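You operate a simulated robot arm through the tools that you are given. There is no shell and no other tool.

Carry out the task below with a simulated robot arm. There is one attempt and no reset: what you move stays moved.

## Task
Seal the punnet in the lid press, set to suit its lid.
Fine: the lid says thin or thick; turn the press knob to that. Push the tray in, hold the lever down till the screen says sealed, let it up, then pull the tray out and turn the press off. All lettuces, the other punnet and the crop knob stay.

Only the result counts: the job must be done as asked and must still hold three seconds after the hand-in. Knocking over, shifting, dropping, spilling or breaking anything else fails it. A push-on lid holds only when it is set on centred and level and pressed home; a screw cap is set on level and turned clockwise until tight.

## Robot
A 6-joint arm with a two-finger gripper, fixed in place. Base frame: the origin is at the foot of the arm, x ahead of it, y to its left, z up. Lengths are in cm, angles in degrees, forces in N, time in s.
Its first joint turns from -166.0 to 166.0 degrees. Payload 2.45 kg.
Tool frame: the origin (TCP) lies between the finger pads and is the grasp point; the fingertips stand 2 cm ahead of it; z points along the fingers, y is the line along which they close. The gripper opens to 14 cm. The gripper's body begins 16.8 cm behind the TCP.
Orientation is that of the tool frame in the base frame, as a unit quaternion [w, x, y, z]. With the fingers straight down and closing along the base's y, the tool's x points along the base's -x, its y along +y and its z along -z.

## Interface
- The arm moves only by the tool step_arm. Its argument "deltas" is one flat list of numbers, 7 for each row, row after row: the closure, from 0 (fully open) to 1 (shut), then the shift along the tool's x, y, z in cm, then the turn, a rotation vector about the tool's x, y, z in rad. In form: [gripper, x, y, z, ax, ay, az, gripper, x, y, z, ax, ay, az, ...]. A call has 1 to 20 rows; each row is the pose to reach, as a shift and turn from the pose commanded when the call began, along the tool's axes at that moment. Rows are played at 5 a second. More than 5 cm and 8.6 degrees between two rows, or a gripper value outside its range, and nothing of the call is played. A pose out of reach is approached as far as the arm can. The call stops where the force on the tool passes 90 N (or 10 N more than at its start, if that is more) or the arm is blocked; 0.2 s more then pass. The fingers move at their own pace (about 4.5 cm/s each) and stop on an object; they squeeze with about 42 N. The grip force told is the motor's: it shows also when the fingers shut on nothing. Time passes only in rows, and 0.2 s behind the last, so rows that repeat a pose let the fingers close. It gives the time, the measured TCP pose, the force on the tool (base axes), the opening and the grip force at its end, in the units of the frame above (readings bear some noise), with the torque about the TCP (base axes, N m) and any sound that the robot's microphone picked up.
- Cameras (640 x 400 px; columns grow to the right, rows downward): "scene" is fixed at [40.03, 64.85, 182.93]; the picture's right is [-0.69, -0.72, 0.00], its down [-0.56, 0.54, -0.62] and it looks along [0.45, -0.43, -0.78] (base axes); focal length 242 px, centre (320, 200). "wrist" rides on the gripper at [7.8, 1.1, -20.9] in the tool frame; the picture's right is [-0.14, 0.99, 0.00], its down [-0.92, -0.13, -0.37] and it looks along [-0.36, -0.05, 0.93] (tool axes); focal length 280 px, centre (320, 200). There is no depth. A picture from a camera that has moved, and an enlarged one, comes with that camera's place and axes in the base frame and with its lens.
- snapshot(camera): a new picture of that camera. No time passes.
- zoom(camera, box): a new picture of the part [left, top, right, bottom] of that camera's present view, enlarged. No time passes.
- finish_job(): hands the job in; it is judged then, once.

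Nothing tells you positions but the pictures and the camera data. Unless the task says otherwise, let go and move clear before handing in.

The tools are called after "Call:" by a JSON object that holds its "op" and its "data". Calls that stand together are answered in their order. step_arm: Moves the arm, as the interface text tells. Its arguments: {"type":"object","properties":{"deltas":{"type":"array","items":{"type":"number"}}},"required":["deltas"]} The other tools are called the same way: snapshot (camera) takes a picture; zoom (camera, box) takes an enlarged picture of a part of a camera's view; finish_job () hands the job in.

At the start:

```text
t: 0.0
tool_pos: [47.32, 31.22, 143.69]
ee_rot: [0.0, 0.0, 1.0, 0.001]
wrist_force: [0.6, 0.3, -0.5]
torque: [0.02, 0.03, 0.0]
opening: 13.99
grasp_force: 0.2
```

scene: 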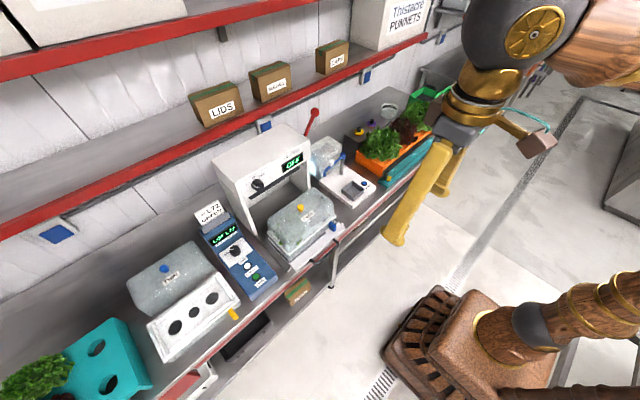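
wrist: 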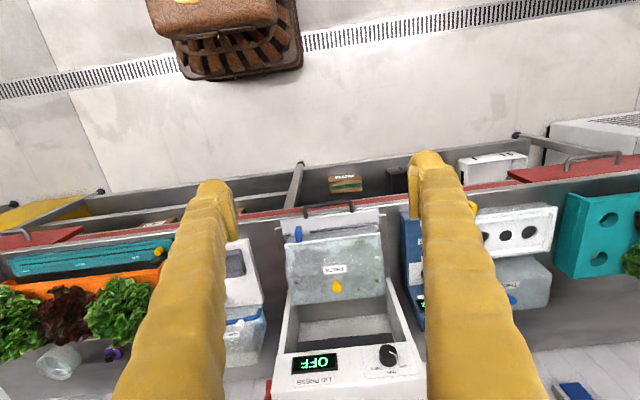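

I see a bench with a white lid press (display OFF), a punnet on its tray in front, and a blue scale/crop device with its own knob. I'll zoom in to read the labels before moving.

Call:
{"op": "zoom", "data": {"camera": "scene", "box": [200, 100, 360, 280]}}

Call:
{"op": "zoom", "data": {"camera": "scene", "box": [220, 120, 320, 190]}}

Call:
{"op": "zoom", "data": {"camera": "scene", "box": [260, 180, 360, 270]}}

Call:
{"op": "zoom", "data": {"camera": "wrist", "box": [260, 190, 420, 400]}}

Call:
{"op": "zoom", "data": {"camera": "scene", "box": [180, 190, 290, 310]}}

```text
2.22 times, centred on (280, 190) of scene
camera zoom: at [40.03, 64.85, 182.93], right [-0.69, -0.72, 0.0], down [-0.56, 0.54, -0.62], along [0.45, -0.43, -0.78], focal length 539 px, centre (409, 222)
```

zoom: 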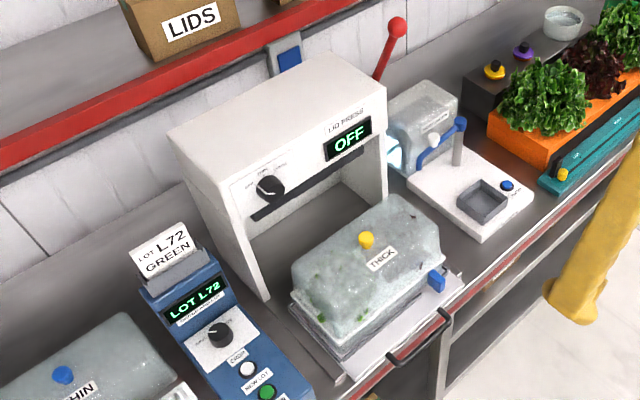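

```text
5.71 times, centred on (270, 155) of scene
camera zoom: at [40.03, 64.85, 182.93], right [-0.69, -0.72, 0.0], down [-0.56, 0.54, -0.62], along [0.45, -0.43, -0.78], focal length 1386 px, centre (606, 457)
```

zoom: 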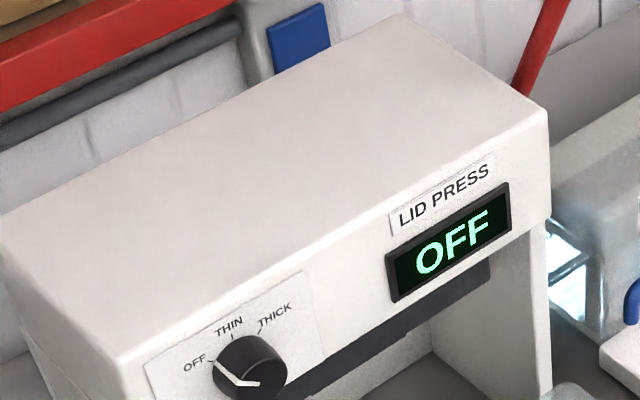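

```text
4.44 times, centred on (310, 225) of scene
camera zoom: at [40.03, 64.85, 182.93], right [-0.69, -0.72, 0.0], down [-0.56, 0.54, -0.62], along [0.45, -0.43, -0.78], focal length 1078 px, centre (364, 89)
```

zoom: 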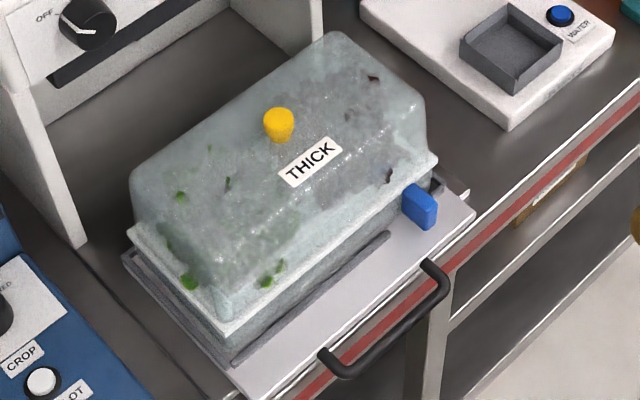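

```text
1.90 times, centred on (340, 295) of wrist
camera zoom: at [39.44, 32.24, 164.53], right [0.14, 0.99, 0.0], down [0.92, -0.13, 0.37], along [0.36, -0.05, -0.93], focal length 534 px, centre (282, 19)
```

zoom: 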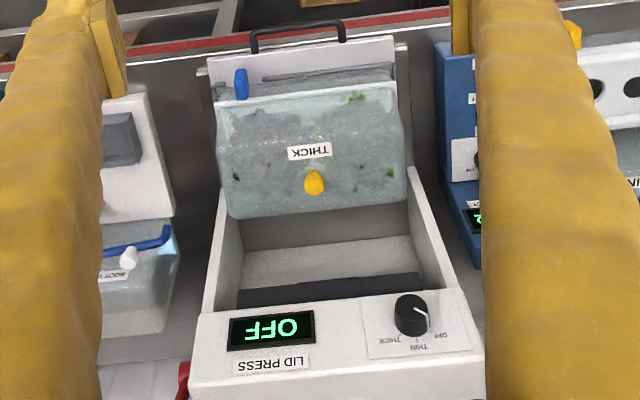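

```text
3.33 times, centred on (235, 250) of scene
camera zoom: at [40.03, 64.85, 182.93], right [-0.69, -0.72, 0.0], down [-0.56, 0.54, -0.62], along [0.45, -0.43, -0.78], focal length 808 px, centre (603, 33)
```

zoom: 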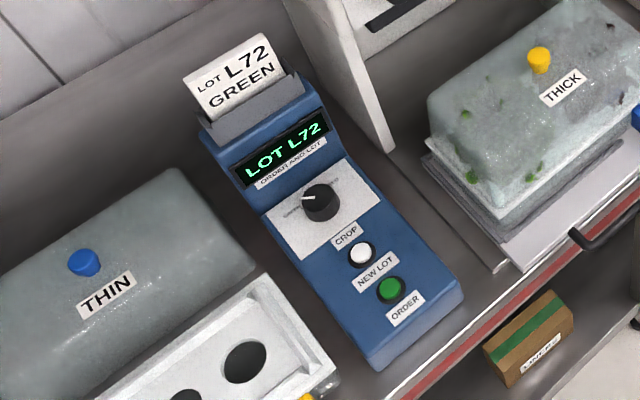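

The lid reads THICK and the press knob is at OFF. I'll tilt the tool forward and back off a bit, to look at the press front and its lever.

Call:
{"op": "step_arm", "data": {"deltas": [0, -2, 0, 2, 0, -0.131, 0, 0, -4, 0, 4, 0, -0.262, 0, 0, -7, 0, 6, 0, -0.393, 0, 0, -10, 0, 8, 0, -0.524, 0, 0, -13, 0, 11, 0, -0.655, 0, 0, -16, 0, 14, 0, -0.785, 0]}}

Call:
{"op": "snapshot", "data": {"camera": "wrist"}}

Call:
{"op": "snapshot", "data": {"camera": "scene"}}

```text
t: 1.4
tool_pos: [63.14, 31.18, 129.46]
ee_rot: [0.384, 0.0, 0.924, 0.0]
wrist_force: [0.1, -0.2, 0.3]
torque: [-0.01, 0.03, 0.05]
opening: 14.01
grasp_force: 0.0
```

```text
taken
camera wrist: at [42.81, 32.19, 138.8], right [0.1, 0.99, 0.1], down [0.39, -0.13, 0.91], along [0.92, -0.05, -0.4], focal length 280 px, centre (320, 200)
```

wrist: 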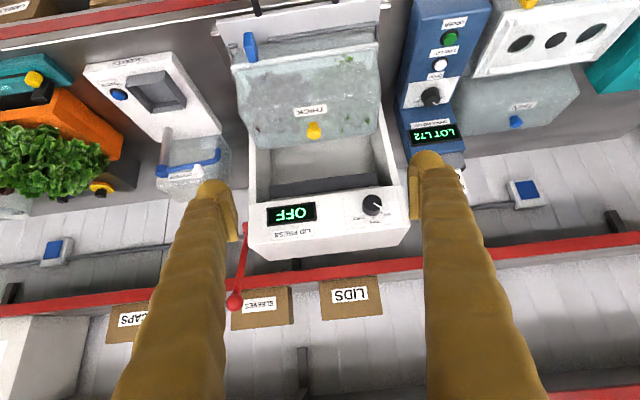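

```text
taken
```

scene: 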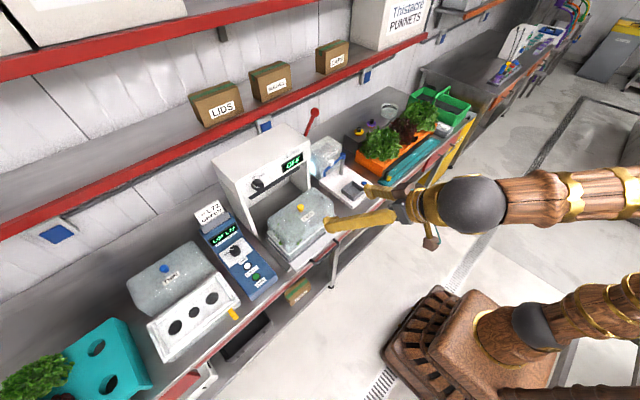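

Call:
{"op": "zoom", "data": {"camera": "wrist", "box": [220, 150, 420, 320]}}

Call:
{"op": "zoom", "data": {"camera": "wrist", "box": [200, 0, 400, 150]}}

Call:
{"op": "zoom", "data": {"camera": "wrist", "box": [340, 180, 410, 230]}}

Call:
{"op": "zoom", "data": {"camera": "scene", "box": [280, 90, 360, 160]}}

```text
2.35 times, centred on (320, 235) of wrist
camera zoom: at [42.81, 32.19, 138.8], right [0.1, 0.99, 0.1], down [0.39, -0.13, 0.91], along [0.92, -0.05, -0.4], focal length 660 px, centre (320, 118)
```

zoom: 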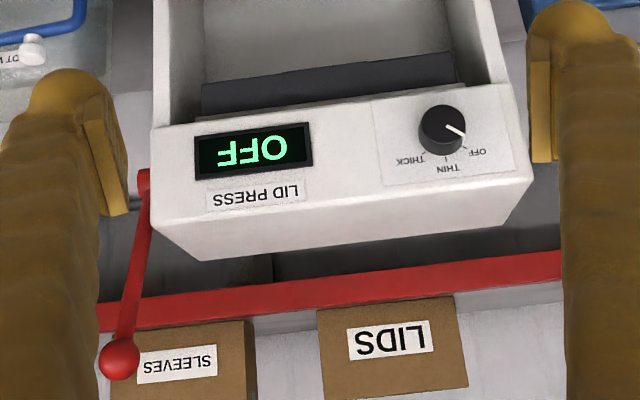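

```text
2.67 times, centred on (300, 75) of wrist
camera zoom: at [42.81, 32.19, 138.8], right [0.1, 0.99, 0.1], down [0.39, -0.13, 0.91], along [0.92, -0.05, -0.4], focal length 748 px, centre (373, 533)
```

zoom: 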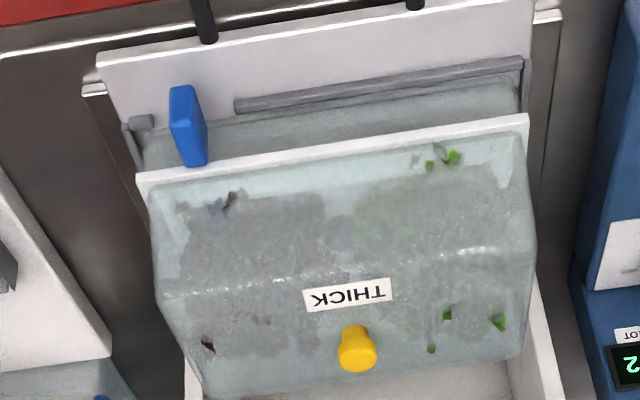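

```text
8.00 times, centred on (375, 205) of wrist
camera zoom: at [42.81, 32.19, 138.8], right [0.1, 0.99, 0.1], down [0.39, -0.13, 0.91], along [0.92, -0.05, -0.4], focal length 2243 px, centre (-120, 160)
```

zoom: 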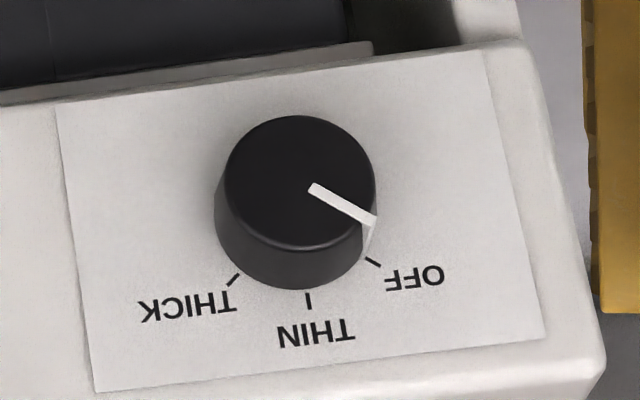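

```text
5.71 times, centred on (320, 125) of scene
camera zoom: at [40.03, 64.85, 182.93], right [-0.69, -0.72, 0.0], down [-0.56, 0.54, -0.62], along [0.45, -0.43, -0.78], focal length 1386 px, centre (320, 629)
```

zoom: 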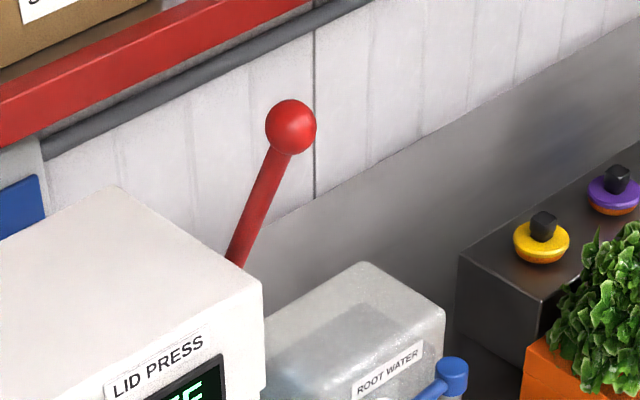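

The lid is THICK, the press knob is at about (98.5, 40, 117), and the lever ball is at about (100, 10, 133). Next I'll bring the tool level in front of the knob, staying well short of it, and take a better fix.

Call:
{"op": "step_arm", "data": {"deltas": [0, 0, 1.5, 2.8, 0, -0.131, 0, 0, 0, 3, 5.6, 0, -0.262, 0, 0, 0, 4.5, 8.4, 0, -0.393, 0, 0, 0, 6, 11.2, 0, -0.524, 0, 0, 0.1, 7.5, 14, 0, -0.655, 0, 0, 0.2, 8.8, 17, 0, -0.785, 0]}}

Call:
{"op": "snapshot", "data": {"camera": "wrist"}}

Call:
{"op": "snapshot", "data": {"camera": "scene"}}

```text
t: 2.8
tool_pos: [75.21, 39.99, 117.41]
ee_rot: [0.708, 0.0, 0.707, 0.002]
wrist_force: [0.1, 0.7, 0.0]
torque: [-0.02, 0.01, 0.0]
opening: 14.02
grasp_force: 0.0
```

```text
taken
camera wrist: at [54.21, 41.06, 109.65], right [0.0, 0.99, 0.14], down [-0.37, -0.13, 0.92], along [0.93, -0.05, 0.37], focal length 280 px, centre (320, 200)
```

wrist: 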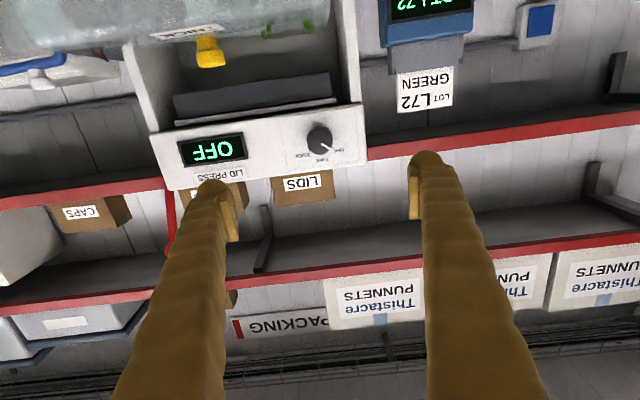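

```text
taken
```

scene: 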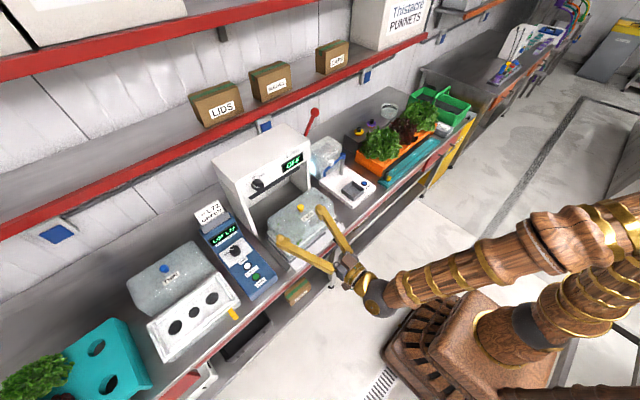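

Call:
{"op": "zoom", "data": {"camera": "wrist", "box": [280, 100, 380, 175]}}

Call:
{"op": "zoom", "data": {"camera": "wrist", "box": [120, 0, 370, 190]}}

```text
5.33 times, centred on (330, 138) of wrist
camera zoom: at [54.21, 41.06, 109.65], right [0.0, 0.99, 0.14], down [-0.37, -0.13, 0.92], along [0.93, -0.05, 0.37], focal length 1495 px, centre (267, 533)
```

zoom: 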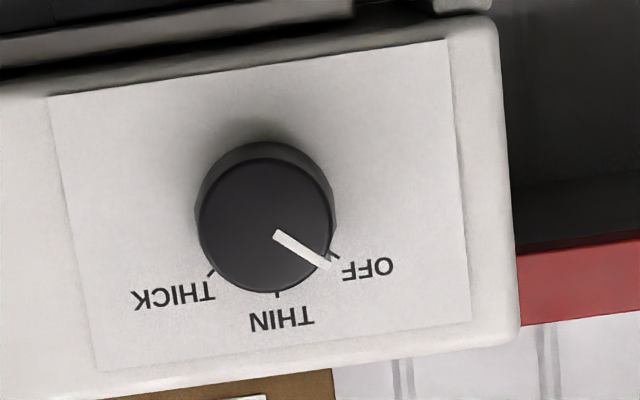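

```text
2.11 times, centred on (245, 95) of wrist
camera zoom: at [54.21, 41.06, 109.65], right [0.0, 0.99, 0.14], down [-0.37, -0.13, 0.92], along [0.93, -0.05, 0.37], focal length 590 px, centre (478, 421)
```

zoom: 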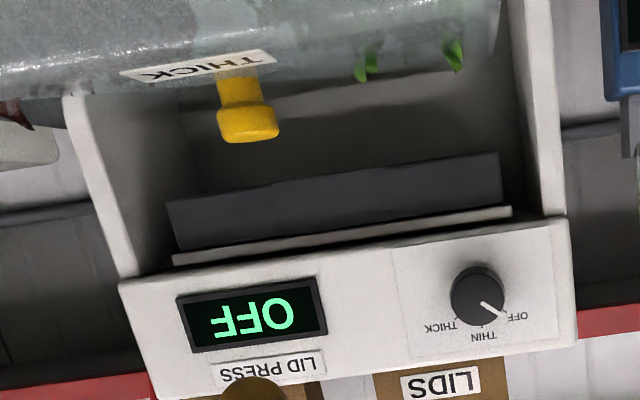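

The panel face works out at x≈99.8, and the knob front at x≈97.5 with its centre at (39.97, 117.15). I'll roll the tool so the sweep has room, then move in to the knob with the fingers half open.

Call:
{"op": "step_arm", "data": {"deltas": [0.2, 0.25, 0, 0, 0, 0, 0.13, 0.4, 0.25, 0, 0, 0, 0, 0.26, 0.45, 0.25, 0, 0, 0, 0, 0.39, 0.45, 0.25, 0, 0, 0, 0, 0.524, 0.45, 0.25, 0, 4, 0, 0, 0.524, 0.45, 0.25, 0, 8, 0, 0, 0.524, 0.45, 0.25, 0, 12, 0, 0, 0.524, 0.45, 0.25, 0, 12, 0, 0, 0.524]}}

Call:
{"op": "snapshot", "data": {"camera": "wrist"}}

Call:
{"op": "snapshot", "data": {"camera": "scene"}}

```text
t: 4.6
tool_pos: [87.29, 42.55, 121.78]
ee_rot: [0.674, 0.185, 0.699, 0.151]
wrist_force: [0.3, 0.6, 0.2]
torque: [-0.04, 0.02, 0.0]
opening: 7.68
grasp_force: 0.1
out of reach, approached as far as the arm can: row 3, 4, 5, 6, 7, 8
```

```text
taken
camera wrist: at [66.4, 47.98, 116.43], right [0.06, 0.81, 0.58], down [-0.36, -0.52, 0.77], along [0.93, -0.25, 0.26], focal length 280 px, centre (320, 200)
```

wrist: 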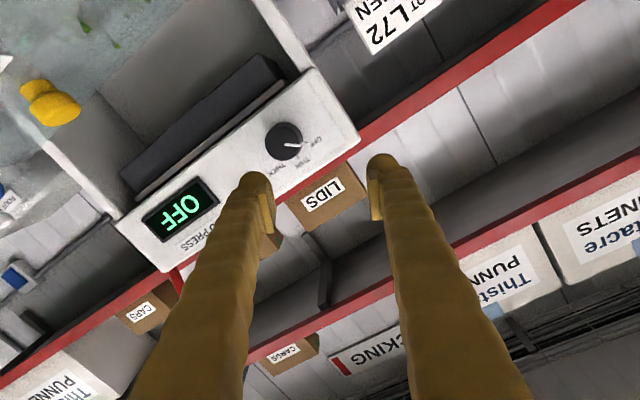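

```text
taken
```

scene: 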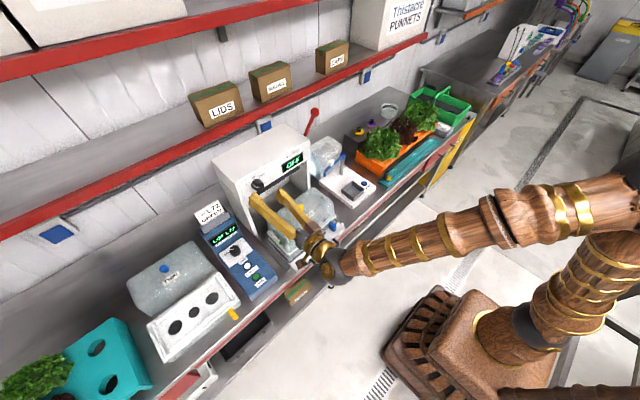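

The roll ran into a joint limit partway. I'll undo that move, back away, and test the opposite roll direction.

Call:
{"op": "step_arm", "data": {"deltas": [0.45, 0, 0, -4, 0, 0, 0, 0.45, 0, 0, -8, 0, 0, -0.13, 0.45, 0, 0, -12, 0, 0, -0.26, 0.45, 0, 0, -12, 0, 0, -0.39, 0.45, 0, 0, -12, 0, 0, -0.524, 0.45, 0, 0, -12, 0, 0, -0.524]}}

```text
t: 6.0
tool_pos: [75.52, 43.07, 122.43]
ee_rot: [0.691, -0.004, 0.723, -0.03]
wrist_force: [0.2, -0.5, -0.2]
torque: [0.02, 0.01, 0.01]
opening: 7.73
grasp_force: 0.0
```

Call:
{"op": "step_arm", "data": {"deltas": [0.45, 2.7, -1.4, 0, -0.019, -0.022, 0.025, 0.45, 5.43, -2.82, 0.06, -0.038, -0.045, 0.049]}}

Call:
{"op": "step_arm", "data": {"deltas": [0.45, 0, 0, 0, 0, 0, -0.14, 0.45, 0, 0, 0, 0, 0, -0.28, 0.45, 0, 0, 0, 0, 0, -0.42, 0.45, 0, 0, 0, 0, 0, -0.56, 0.45, 0, 0, 0, 0, 0, -0.7, 0.45, 0, 0, 0, 0, 0, -0.84, 0.45, 0, 0, 0, 0, 0, -0.98, 0.45, 0, 0, 0, 0, 0, -1.12, 0.45, 0, 0, 0, 0, 0, -1.26, 0.45, 0, 0, 0, 0, 0, -1.4, 0.45, 0, 0, 0, 0, 0, -1.54]}}

Call:
{"op": "snapshot", "data": {"camera": "wrist"}}

Call:
{"op": "snapshot", "data": {"camera": "scene"}}

```text
t: 6.6
tool_pos: [75.11, 40.19, 117.02]
ee_rot: [0.707, 0.002, 0.707, 0.002]
wrist_force: [0.1, 0.0, -0.1]
torque: [0.01, 0.0, 0.01]
opening: 7.72
grasp_force: 0.1
```

```text
t: 9.0
tool_pos: [75.22, 40.17, 116.95]
ee_rot: [0.508, -0.492, 0.508, -0.492]
wrist_force: [-0.1, -0.2, 0.1]
torque: [-0.03, 0.02, 0.01]
opening: 7.68
grasp_force: 0.1
```

```text
taken
camera wrist: at [54.3, 32.39, 115.66], right [0.0, 0.17, -0.99], down [-0.37, 0.92, 0.16], along [0.93, 0.36, 0.06], focal length 280 px, centre (320, 200)
```

wrist: 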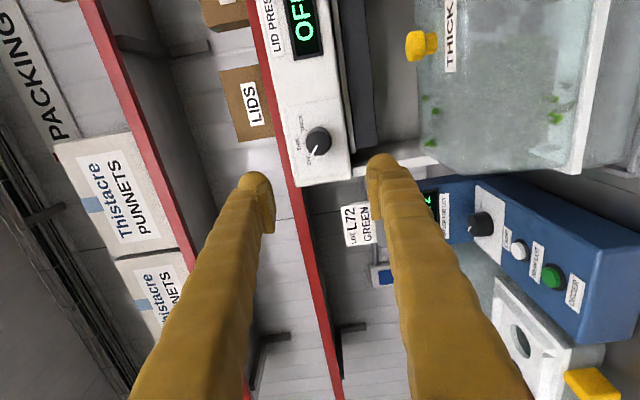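

```text
taken
```

scene: 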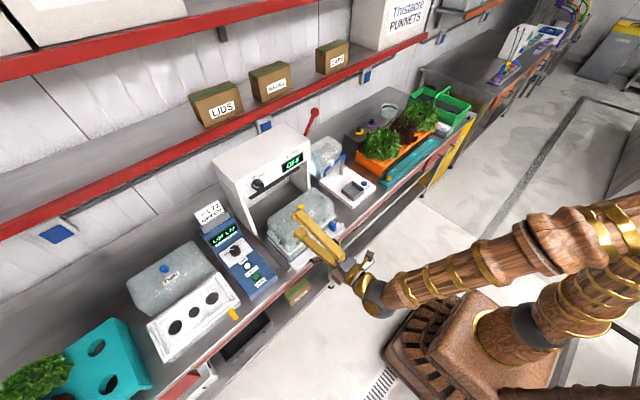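

Call:
{"op": "step_arm", "data": {"deltas": [0.45, 0, 0, 0, 0, 0, -0.14, 0.45, 0, 0, 0, 0, 0, -0.28, 0.45, 0, 0, 0, 0, 0, -0.36, 0.45, 0, 0, 4, 0, 0, -0.36, 0.45, 0, 0, 8, 0, 0, -0.36, 0.45, 0, 0, 12, 0, 0, -0.36, 0.45, 0, 0, 15, 0, 0, -0.36, 0.45, 0, 0, 15, 0, 0, -0.36]}}

Call:
{"op": "snapshot", "data": {"camera": "wrist"}}

Call:
{"op": "snapshot", "data": {"camera": "scene"}}

```text
t: 10.8
tool_pos: [90.33, 40.18, 117.13]
ee_rot: [-0.412, 0.574, -0.412, 0.575]
wrist_force: [-0.5, 0.1, -0.8]
torque: [-0.03, -0.05, 0.01]
opening: 7.73
grasp_force: 0.1
```

```text
taken
camera wrist: at [69.37, 32.48, 118.56], right [0.0, -0.19, -0.98], down [-0.37, 0.91, -0.17], along [0.93, 0.36, -0.07], focal length 280 px, centre (320, 200)
```

wrist: 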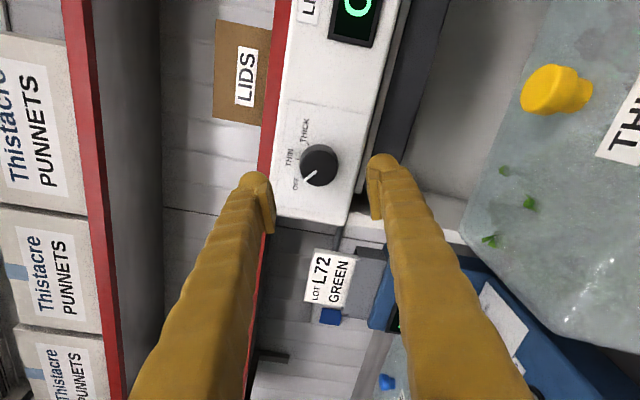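

```text
taken
```

scene: 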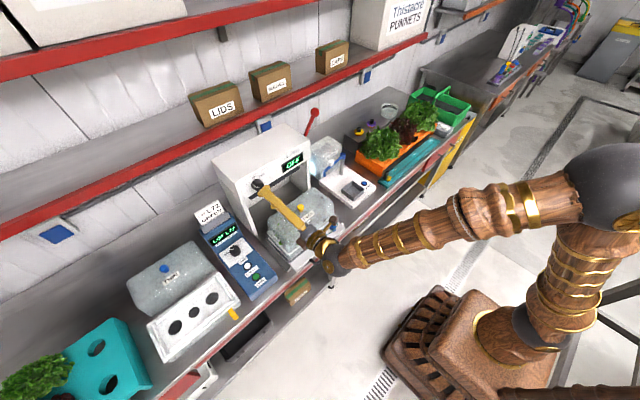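

Call:
{"op": "zoom", "data": {"camera": "wrist", "box": [270, 110, 380, 230]}}

```text
3.33 times, centred on (325, 170) of wrist
camera zoom: at [69.37, 32.48, 118.56], right [0.0, -0.19, -0.98], down [-0.37, 0.91, -0.17], along [0.93, 0.36, -0.07], focal length 935 px, centre (303, 300)
```

zoom: 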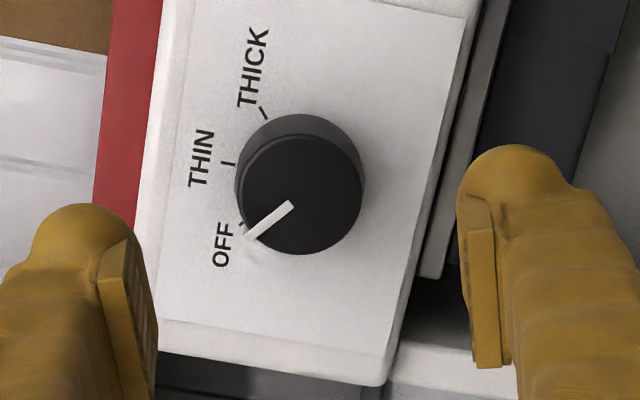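

The tool axis is about 0.2 cm to the left of the knob centre. I'll correct that, move in to x≈97 and close on the knob.

Call:
{"op": "step_arm", "data": {"deltas": [0.45, 0.21, 0.07, 2.5, 0, 0, 0, 0.45, 0.21, 0.07, 4.7, 0, 0, 0, 0.45, 0.21, 0.07, 6.7, 0, 0, 0, 0.45, 0.21, 0.07, 6.7, 0, 0, 0, 1, 0.21, 0.07, 6.7, 0, 0, 0, 1, 0.21, 0.07, 6.7, 0, 0, 0, 1, 0.21, 0.07, 6.7, 0, 0, 0, 1, 0.21, 0.07, 6.7, 0, 0, 0, 1, 0.21, 0.07, 6.7, 0, 0, 0]}}

Call:
{"op": "snapshot", "data": {"camera": "wrist"}}

```text
t: 12.8
tool_pos: [97.01, 40.07, 117.25]
ee_rot: [-0.412, 0.575, -0.412, 0.575]
wrist_force: [10.9, 10.5, 20.3]
torque: [0.0, -0.2, 0.08]
opening: 3.79
grasp_force: 45.1
```

```text
taken
camera wrist: at [76.02, 32.24, 118.67], right [0.0, -0.19, -0.98], down [-0.37, 0.91, -0.17], along [0.93, 0.36, -0.07], focal length 280 px, centre (320, 200)
```

wrist: 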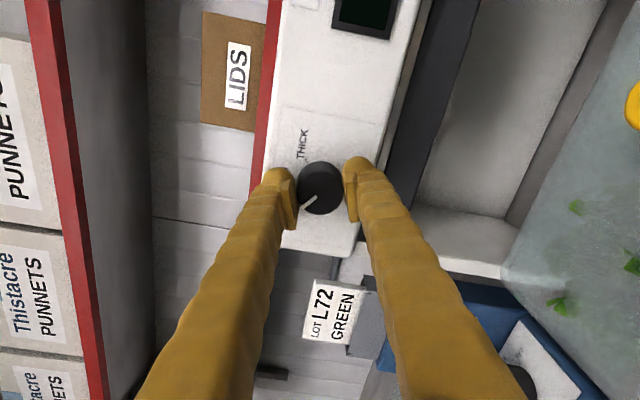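

Gripped at 3.8 cm opening. I'll turn the knob clockwise in stages.

Call:
{"op": "step_arm", "data": {"deltas": [1, 0.05, -0.12, 0, 0, 0, 0.12, 1, 0.05, -0.12, 0, 0, 0, 0.24, 1, 0.05, -0.12, 0, 0, 0, 0.36, 1, 0.05, -0.12, 0, 0, 0, 0.48, 1, 0.05, -0.12, 0, 0, 0, 0.6, 1, 0.05, -0.12, 0, 0, 0, 0.72, 1, 0.05, -0.12, 0, 0, 0, 0.84]}}

Call:
{"op": "zoom", "data": {"camera": "wrist", "box": [220, 100, 420, 250]}}

Call:
{"op": "zoom", "data": {"camera": "scene", "box": [220, 120, 320, 190]}}

```text
t: 14.4
tool_pos: [96.94, 39.98, 117.1]
ee_rot: [0.611, -0.356, 0.611, -0.355]
wrist_force: [6.7, 20.4, 24.2]
torque: [-0.04, -0.31, 0.3]
opening: 3.82
grasp_force: 44.9
```

```text
2.67 times, centred on (320, 175) of wrist
camera zoom: at [75.97, 33.68, 112.38], right [0.0, 0.61, -0.79], down [-0.37, 0.74, 0.57], along [0.93, 0.29, 0.22], focal length 748 px, centre (320, 267)
```

zoom: 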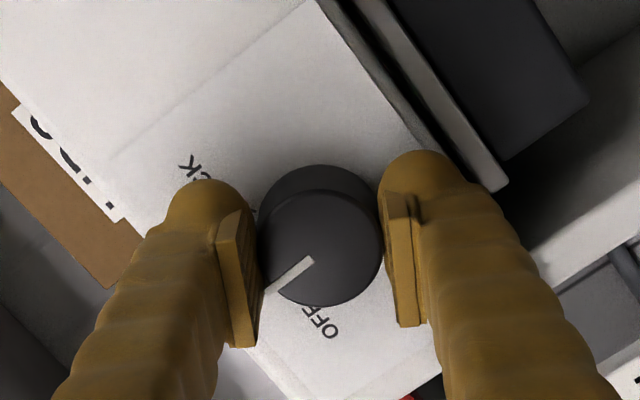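

```text
5.71 times, centred on (270, 155) of scene
camera zoom: at [40.03, 64.85, 182.93], right [-0.69, -0.72, 0.0], down [-0.56, 0.54, -0.62], along [0.45, -0.43, -0.78], focal length 1386 px, centre (606, 457)
```

zoom: 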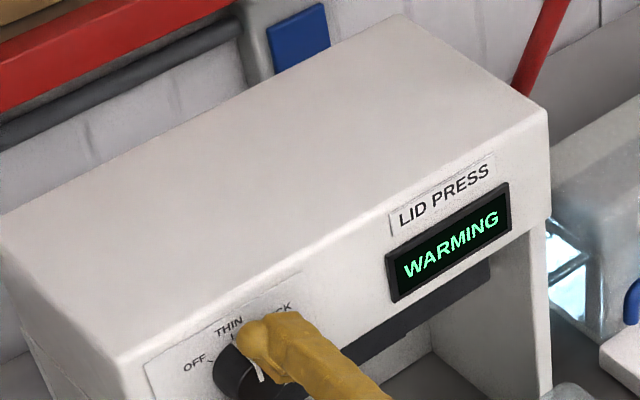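

Call:
{"op": "step_arm", "data": {"deltas": [1, -0.12, -0.05, 0, 0, 0, 0.12, 1, -0.12, -0.05, 0, 0, 0, 0.24, 1, -0.12, -0.05, 0, 0, 0, 0.36, 1, -0.12, -0.05, 0, 0, 0, 0.48, 1, -0.12, -0.05, 0, 0, 0, 0.6, 1, -0.12, -0.05, 0, 0, 0, 0.72, 1, -0.12, -0.05, 0, 0, 0, 0.82, 1, -0.12, -0.05, 0, 0, 0, 0.91, 1, -0.12, -0.05, 0, 0, 0, 0.91]}}

Call:
{"op": "zoom", "data": {"camera": "wrist", "box": [220, 100, 420, 250]}}

Call:
{"op": "zoom", "data": {"camera": "scene", "box": [220, 120, 320, 190]}}

```text
t: 16.4
tool_pos: [96.79, 39.97, 117.13]
ee_rot: [0.704, -0.052, 0.706, -0.052]
wrist_force: [-23.9, -3.0, -11.6]
torque: [-0.01, 0.12, -0.02]
opening: 3.8
grasp_force: 44.6
```

```text
2.67 times, centred on (320, 175) of wrist
camera zoom: at [75.96, 39.94, 109.31], right [0.0, 1.0, -0.01], down [-0.37, 0.01, 0.93], along [0.93, 0.0, 0.37], focal length 748 px, centre (320, 267)
```

zoom: 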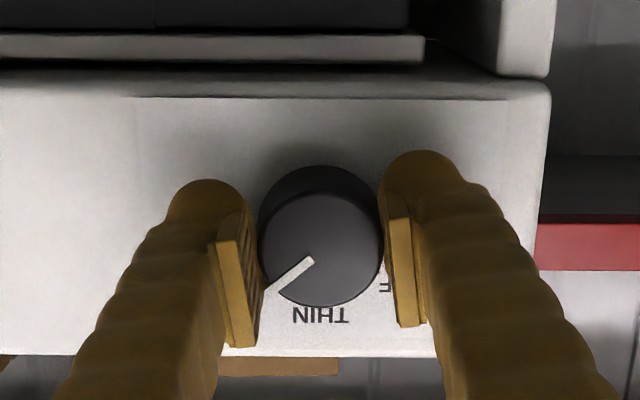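

```text
5.71 times, centred on (270, 155) of scene
camera zoom: at [40.03, 64.85, 182.93], right [-0.69, -0.72, 0.0], down [-0.56, 0.54, -0.62], along [0.45, -0.43, -0.78], focal length 1386 px, centre (606, 457)
```

zoom: 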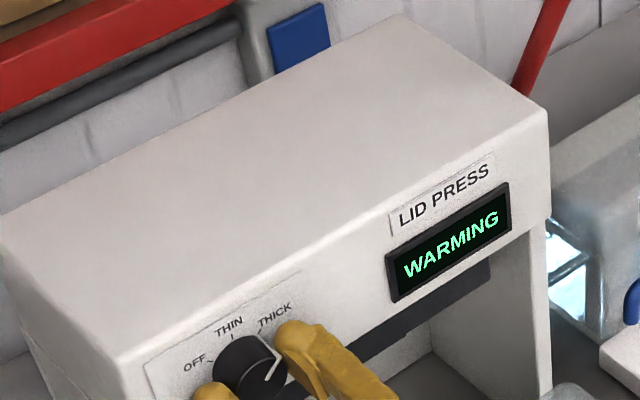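

The knob has turned about 100°. I'll release it, back away, and check the pointer and the screen.

Call:
{"op": "step_arm", "data": {"deltas": [0.6, 0, 0, 0, 0, 0, 0, 0.45, 0, 0, 0, 0, 0, 0, 0.45, 0, 0, -4, 0, 0, 0, 0.45, 0, 0, -8, 0, 0, 0, 0.45, 0, 0, -12, 0, 0, 0, 0.45, 0, 0, -16, 0, 0, 0, 0.45, 0, 0, -20, 0, 0, 0]}}

Call:
{"op": "snapshot", "data": {"camera": "wrist"}}

Call:
{"op": "zoom", "data": {"camera": "scene", "box": [220, 120, 320, 190]}}

```text
t: 18.0
tool_pos: [76.96, 39.87, 117.22]
ee_rot: [0.705, -0.052, 0.705, -0.05]
wrist_force: [0.1, -0.1, 0.1]
torque: [0.0, -0.01, -0.04]
opening: 7.7
grasp_force: 0.1
```

```text
taken
camera wrist: at [56.04, 39.91, 109.35], right [0.0, 1.0, -0.01], down [-0.37, 0.01, 0.93], along [0.93, 0.0, 0.37], focal length 280 px, centre (320, 200)
```

wrist: 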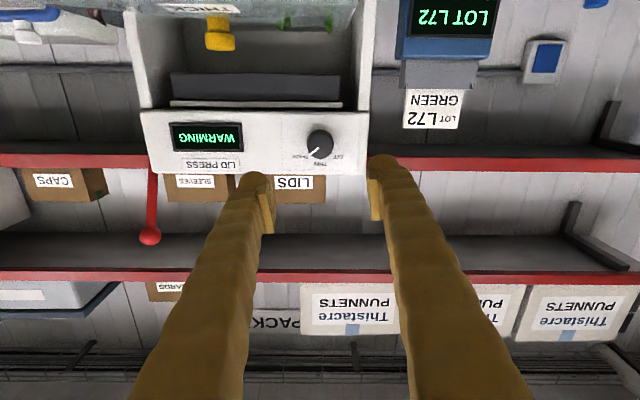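

```text
5.71 times, centred on (270, 155) of scene
camera zoom: at [40.03, 64.85, 182.93], right [-0.69, -0.72, 0.0], down [-0.56, 0.54, -0.62], along [0.45, -0.43, -0.78], focal length 1386 px, centre (606, 457)
```

zoom: 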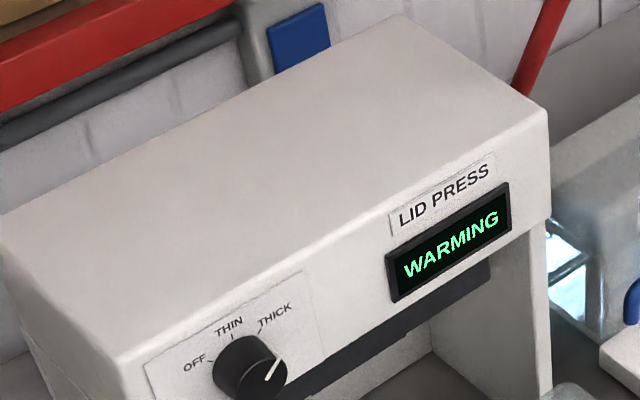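

Call:
{"op": "zoom", "data": {"camera": "wrist", "box": [280, 110, 380, 175]}}

Call:
{"op": "zoom", "data": {"camera": "wrist", "box": [100, 0, 380, 175]}}

```text
6.15 times, centred on (330, 142) of wrist
camera zoom: at [56.04, 39.91, 109.35], right [0.0, 1.0, -0.01], down [-0.37, 0.01, 0.93], along [0.93, 0.0, 0.37], focal length 1726 px, centre (258, 554)
```

zoom: 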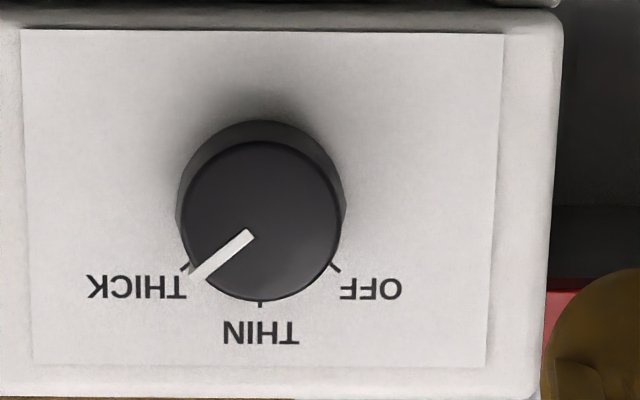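

```text
2.29 times, centred on (240, 88) of wrist
camera zoom: at [56.04, 39.91, 109.35], right [0.0, 1.0, -0.01], down [-0.37, 0.01, 0.93], along [0.93, 0.0, 0.37], focal length 641 px, centre (503, 457)
```

zoom: 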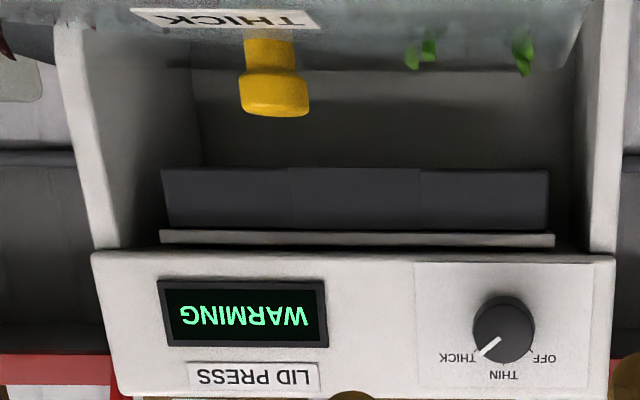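

The knob sits on THICK and the screen says WARMING. Now I'll back up and tilt down to get a good look at the tray handle and the blue tab beside it.

Call:
{"op": "step_arm", "data": {"deltas": [0.45, 0, 0, -4, 0, 0, 0.07, 0.45, 0, 0, -8, 0, 0, 0.147]}}

Call:
{"op": "step_arm", "data": {"deltas": [0.7, 1, -1.6, -2, 0, 0.131, 0, 1, 2, -3.2, -4, 0, 0.262, 0, 1, 3, -4.8, -6, 0, 0.393, 0, 1, 4, -6.4, -8, 0, 0.524, 0, 1, 5, -8, -9, 0, 0.655, 0, 1, 6, -9.8, -9, 0, 0.785, 0]}}

Call:
{"op": "snapshot", "data": {"camera": "wrist"}}

Call:
{"op": "zoom", "data": {"camera": "wrist", "box": [220, 20, 420, 160]}}

```text
t: 18.6
tool_pos: [69.01, 39.97, 117.16]
ee_rot: [0.707, 0.0, 0.707, 0.0]
wrist_force: [0.5, -0.1, 0.7]
torque: [-0.04, -0.02, 0.0]
opening: 7.7
grasp_force: 0.0
```

```text
t: 20.0
tool_pos: [59.94, 30.34, 111.24]
ee_rot: [0.382, 0.0, 0.924, 0.001]
wrist_force: [-0.2, 0.8, -1.0]
torque: [-0.01, -0.02, 0.0]
opening: 0.0
grasp_force: 29.5
```

```text
taken
camera wrist: at [39.58, 31.34, 120.57], right [0.1, 0.99, 0.1], down [0.39, -0.13, 0.91], along [0.92, -0.05, -0.4], focal length 280 px, centre (320, 200)
```

wrist: 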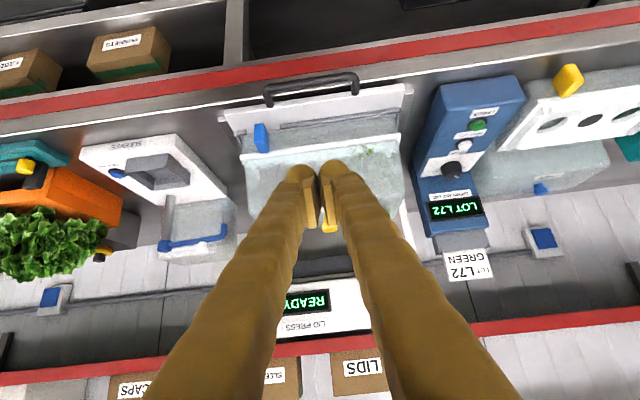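

```text
2.86 times, centred on (320, 90) of wrist
camera zoom: at [39.58, 31.34, 120.57], right [0.1, 0.99, 0.1], down [0.39, -0.13, 0.91], along [0.92, -0.05, -0.4], focal length 801 px, centre (320, 514)
```

zoom: 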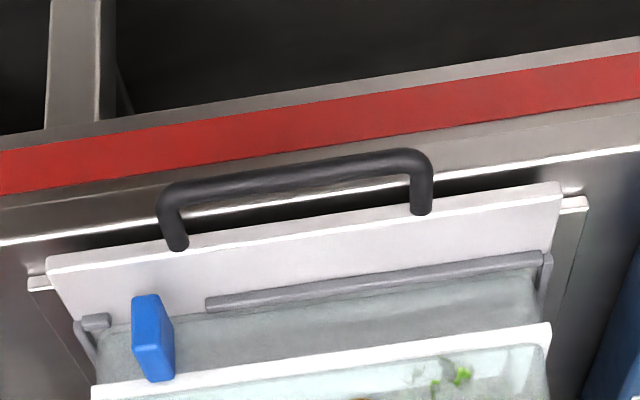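

The screen now reads READY. The tray is a plate on rails, with a bar handle sticking out at about (71.5, 30.2, 87). I'll take a low side-on look to judge the bar's height above the bench.

Call:
{"op": "step_arm", "data": {"deltas": [1, 2.8, 0, 2.8, 0, -0.11, 0, 1, 5.6, 0, 5.6, 0, -0.22, 0, 1, 8.4, 0, 8.4, 0, -0.33, 0, 1, 11.3, 0, 11.3, 0, -0.436, 0]}}

Call:
{"op": "snapshot", "data": {"camera": "wrist"}}

Call:
{"op": "zoom", "data": {"camera": "wrist", "box": [200, 60, 440, 220]}}

```text
t: 21.0
tool_pos: [62.59, 33.26, 96.36]
ee_rot: [0.574, 0.0, 0.819, 0.0]
wrist_force: [0.1, 0.5, 0.7]
torque: [0.01, 0.08, 0.02]
opening: 0.0
grasp_force: 29.4
out of reach, approached as far as the arm can: row 3, 4
```

```text
taken
camera wrist: at [40.33, 34.39, 96.22], right [0.05, 0.99, 0.13], down [-0.03, -0.13, 0.99], along [1.0, -0.05, 0.02], focal length 280 px, centre (320, 200)
```

wrist: 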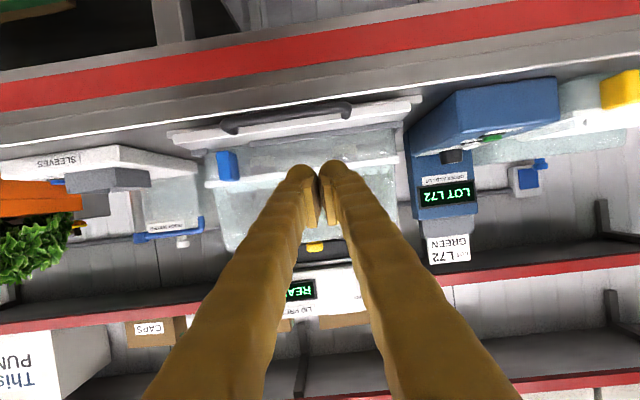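

```text
2.50 times, centred on (320, 140) of wrist
camera zoom: at [40.33, 34.39, 96.22], right [0.05, 0.99, 0.13], down [-0.03, -0.13, 0.99], along [1.0, -0.05, 0.02], focal length 701 px, centre (320, 350)
```

zoom: 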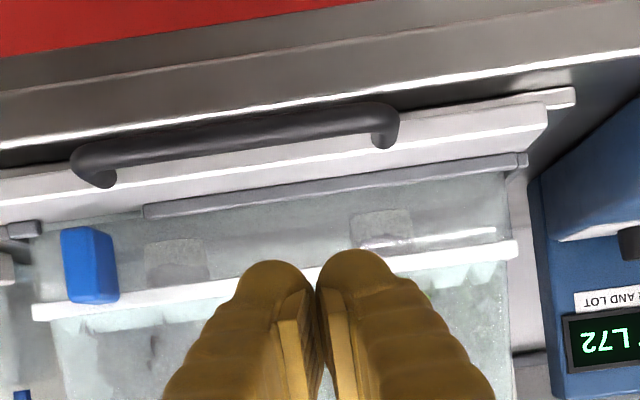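

The bar is about 1.2 cm thick at x≈71.5, z≈87, with a couple of centimetres between it and the plate and about 1–1.5 cm to the bench. I'll go tool-down above it with the fingers closing along x, so I can straddle and grip the bar.

Call:
{"op": "step_arm", "data": {"deltas": [1, -2.07, -0.34, -0.35, 0, 0.1358, 0, 1, -4.14, -0.68, -0.7, 0, 0.2716, 0, 1, -6.21, -1.02, -1.05, 0, 0.4074, 0, 1, -8.28, -1.36, -1.4, 0, 0.5432, 0, 1, -10.35, -1.7, -1.75, 0, 0.679, 0, 1, -12.42, -2.04, -2.1, 0, 0.8148, 0, 0.86, -14.49, -2.38, -2.45, 0, 0.9506, 0, 0.86, -16.56, -2.72, -2.8, 0, 1.0864, 0, 0.86, -18.65, -3.1, -3.13, 0, 1.222, 0]}}

Call:
{"op": "snapshot", "data": {"camera": "wrist"}}

```text
t: 23.0
tool_pos: [65.97, 30.01, 115.13]
ee_rot: [0.0, 0.0, 1.0, 0.0]
wrist_force: [-0.6, 0.2, -0.6]
torque: [0.01, 0.0, 0.02]
opening: 1.98
grasp_force: 0.0
```

```text
taken
camera wrist: at [58.24, 31.18, 136.12], right [0.14, 0.99, 0.0], down [0.92, -0.13, 0.37], along [0.36, -0.05, -0.93], focal length 280 px, centre (320, 200)
```

wrist: 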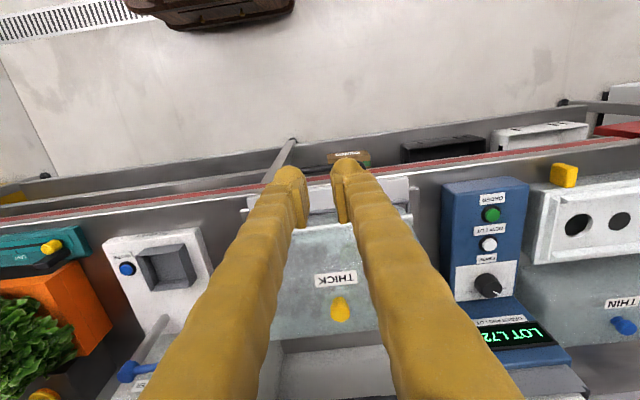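

Call:
{"op": "step_arm", "data": {"deltas": [0.86, 0, 0, 0, 0, 0, -0.131, 0.86, 0, 0, 0, 0, 0, -0.262, 0.86, 0, 0, 0, 0, 0, -0.393, 0.86, 0, 0, 0, 0, 0, -0.524, 0.86, 0, 0, 0, 0, 0, -0.655, 0.86, 0, 0, 0, 0, 0, -0.785, 0.86, 0, 0, 0, 0, 0, -0.916, 0.86, 0, 0, 0, 0, 0, -1.047, 0.86, 0, 0, 0, 0, 0, -1.178, 0.86, 0, 0, 0, 0, 0, -1.309, 0.86, 0, 0, 0, 0, 0, -1.44, 0.86, 0, 0, 0, 0, 0, -1.571]}}

Call:
{"op": "snapshot", "data": {"camera": "wrist"}}

```text
t: 25.6
tool_pos: [66.05, 30.11, 115.04]
ee_rot: [-0.001, 0.708, -0.706, 0.001]
wrist_force: [0.2, 0.9, -0.7]
torque: [-0.01, 0.01, 0.01]
opening: 1.99
grasp_force: 0.2
```

```text
taken
camera wrist: at [64.94, 22.26, 136.0], right [-0.99, 0.14, 0.0], down [0.13, 0.92, 0.37], along [0.05, 0.37, -0.93], focal length 280 px, centre (320, 200)
```

wrist: 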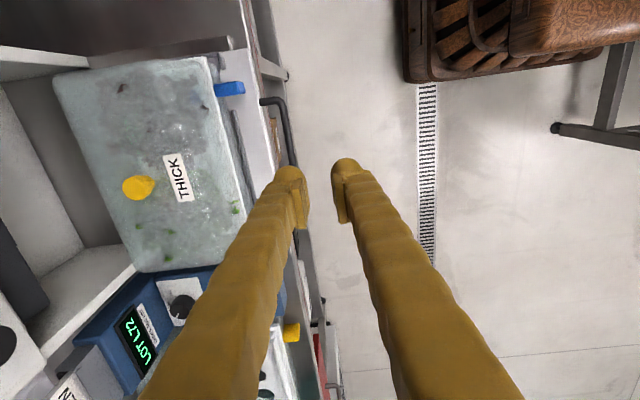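

Call:
{"op": "step_arm", "data": {"deltas": [0.86, 0, 0, 4, 0, 0, 0, 0.86, 0, 0, 8, 0, 0, 0, 0.86, 0, 0, 12, 0, 0, 0, 0.86, 0, 0, 16, 0, 0, 0]}}

Call:
{"op": "snapshot", "data": {"camera": "wrist"}}

Call:
{"op": "zoom", "data": {"camera": "wrist", "box": [180, 40, 360, 240]}}

```text
t: 26.6
tool_pos: [66.08, 30.23, 99.12]
ee_rot: [0.001, -0.707, 0.707, 0.001]
wrist_force: [-0.8, 0.0, 0.4]
torque: [-0.02, 0.04, 0.02]
opening: 1.93
grasp_force: 0.1
```

```text
taken
camera wrist: at [64.97, 22.31, 119.98], right [-0.99, 0.14, 0.0], down [0.13, 0.92, 0.37], along [0.05, 0.37, -0.93], focal length 280 px, centre (320, 200)
```

wrist: 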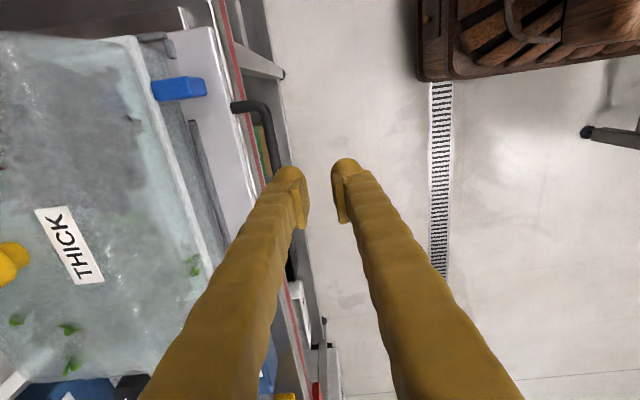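

```text
2.00 times, centred on (270, 140) of wrist
camera zoom: at [64.97, 22.31, 119.98], right [-0.99, 0.14, 0.0], down [0.13, 0.92, 0.37], along [0.05, 0.37, -0.93], focal length 561 px, centre (420, 320)
```

zoom: 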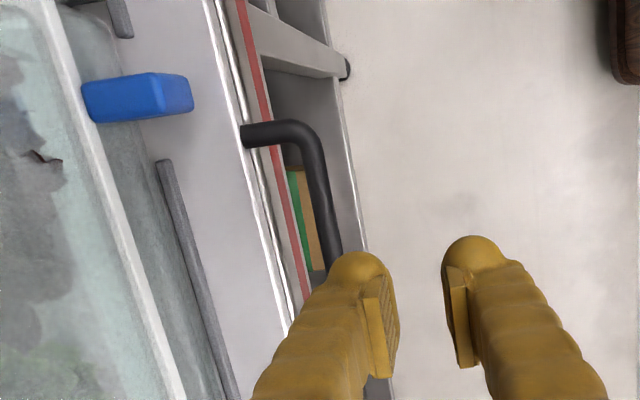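

The bar centre is at x≈71.4 (radius ~0.7), with a 3 cm gap to the plate. I'll move over it, lower the fingers around it, and close.

Call:
{"op": "step_arm", "data": {"deltas": [0.815, 0, -2.7, 0, 0, 0, 0, 0.815, 0, -5.3, 0, 0, 0, 0, 0.815, 0, -5.3, 3, 0, 0, 0, 0.815, 0, -5.3, 6, 0, 0, 0, 0.815, 0, -5.3, 8.5, 0, 0, 0, 0.815, 0, -5.3, 10.7, 0, 0, 0, 0.815, 0, -5.3, 10.7, 0, 0, 0]}}

Call:
{"op": "zoom", "data": {"camera": "wrist", "box": [200, 40, 400, 240]}}

```text
t: 28.2
tool_pos: [71.52, 30.08, 88.67]
ee_rot: [-0.003, 0.707, -0.707, 0.001]
wrist_force: [-4.1, -11.5, 79.0]
torque: [-1.25, -3.01, -0.49]
opening: 2.8
grasp_force: 1.8
```

```text
2.00 times, centred on (300, 140) of wrist
camera zoom: at [70.24, 22.27, 109.61], right [-0.99, 0.14, -0.01], down [0.13, 0.92, 0.37], along [0.06, 0.37, -0.93], focal length 561 px, centre (360, 320)
```

zoom: 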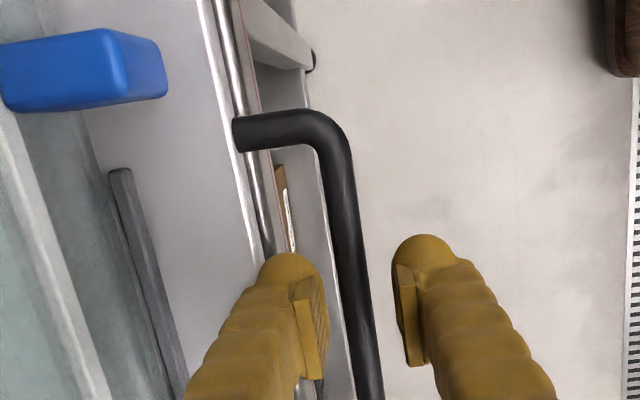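

The back finger touched the bench edge at tip height ~86.7. I'll raise by half a centimetre and close on the bar there.

Call:
{"op": "step_arm", "data": {"deltas": [0.815, 0, 0, -0.3, 0, 0, 0, 0.815, 0, 0, -0.7, 0, 0, 0, 0.815, 0, 0, -0.7, 0, 0, 0]}}

```text
t: 29.0
tool_pos: [71.1, 30.0, 88.75]
ee_rot: [-0.003, -0.707, 0.707, 0.001]
wrist_force: [0.7, -0.9, 0.3]
torque: [0.01, 0.02, 0.0]
opening: 2.62
grasp_force: 0.1
```

Call:
{"op": "step_arm", "data": {"deltas": [0.815, 0, -0.15, -0.3, 0, 0, 0, 1, 0, -0.15, -0.3, 0, 0, 0, 1, 0, -0.15, -0.3, 0, 0, 0, 1, 0, -0.15, -0.3, 0, 0, 0, 1, 0, -0.15, -0.3, 0, 0, 0]}}

Call:
{"op": "snapshot", "data": {"camera": "wrist"}}

Call:
{"op": "zoom", "data": {"camera": "scene", "box": [260, 180, 360, 270]}}

```text
t: 30.2
tool_pos: [71.48, 30.09, 89.34]
ee_rot: [0.001, 0.708, -0.707, 0.0]
wrist_force: [3.1, -0.7, 11.2]
torque: [-0.03, -0.05, 0.12]
opening: 0.6
grasp_force: 29.1
```

```text
taken
camera wrist: at [70.39, 22.29, 110.3], right [-0.99, 0.14, 0.0], down [0.13, 0.92, 0.37], along [0.05, 0.37, -0.93], focal length 280 px, centre (320, 200)
```

wrist: 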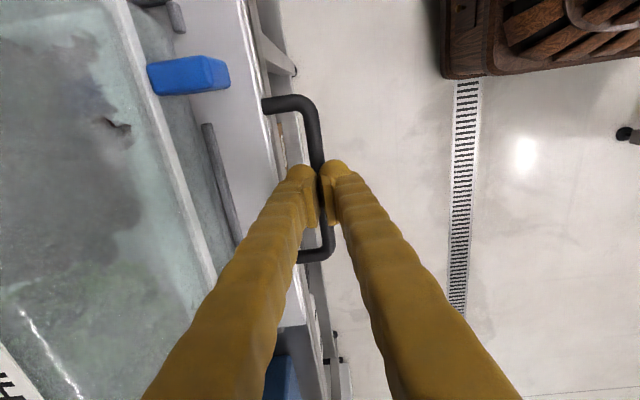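

```text
4.44 times, centred on (310, 225) of scene
camera zoom: at [40.03, 64.85, 182.93], right [-0.69, -0.72, 0.0], down [-0.56, 0.54, -0.62], along [0.45, -0.43, -0.78], focal length 1078 px, centre (364, 89)
```

zoom: 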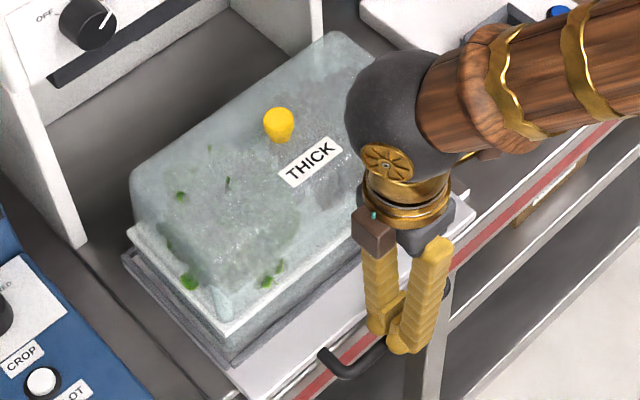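

The fingers are only pinching the very top of the bar, so I need to go lower. I'll open narrowly, so the back finger stays clear of the plate, and descend in small steps while watching the force.

Call:
{"op": "step_arm", "data": {"deltas": [0.86, 0, 0, -0.2, 0, 0, 0, 0.86, 0, 0, -0.2, 0, 0, 0, 0.86, 0, 0, -0.2, 0, 0, 0, 0.86, 0, 0, 0.2, 0, 0, 0, 0.86, 0, 0, 0.4, 0, 0, 0]}}

Call:
{"op": "zoom", "data": {"camera": "wrist", "box": [240, 80, 400, 280]}}

```text
t: 31.4
tool_pos: [71.35, 30.19, 89.03]
ee_rot: [0.001, -0.707, 0.707, -0.001]
wrist_force: [-0.4, 0.0, 0.5]
torque: [0.01, -0.02, 0.03]
opening: 1.94
grasp_force: 0.0
```

```text
2.00 times, centred on (320, 180) of wrist
camera zoom: at [70.39, 22.31, 109.93], right [-0.99, 0.14, 0.0], down [0.13, 0.92, 0.37], along [0.05, 0.37, -0.93], focal length 561 px, centre (320, 240)
```

zoom: 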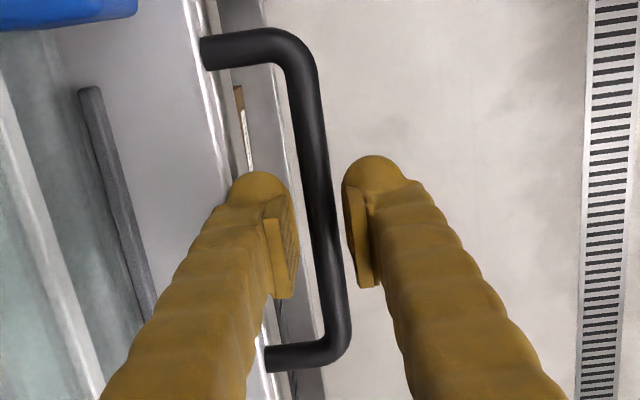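

Call:
{"op": "step_arm", "data": {"deltas": [0.86, 0, 0, 0.3, 0, 0, 0, 0.86, 0, 0, 0.3, 0, 0, 0]}}

Call:
{"op": "step_arm", "data": {"deltas": [0.86, 0, 0, 0.3, 0, 0, 0, 0.86, 0, 0, 0.3, 0, 0, 0]}}

```text
t: 32.0
tool_pos: [71.44, 30.0, 88.71]
ee_rot: [0.001, 0.707, -0.707, 0.0]
wrist_force: [0.5, -0.2, -0.7]
torque: [0.01, -0.03, -0.02]
opening: 1.97
grasp_force: 0.1
```

```text
t: 32.6
tool_pos: [71.46, 30.08, 88.36]
ee_rot: [0.0, 0.707, -0.707, 0.0]
wrist_force: [0.4, 0.5, 0.9]
torque: [0.02, -0.01, 0.0]
opening: 1.94
grasp_force: 0.1
```

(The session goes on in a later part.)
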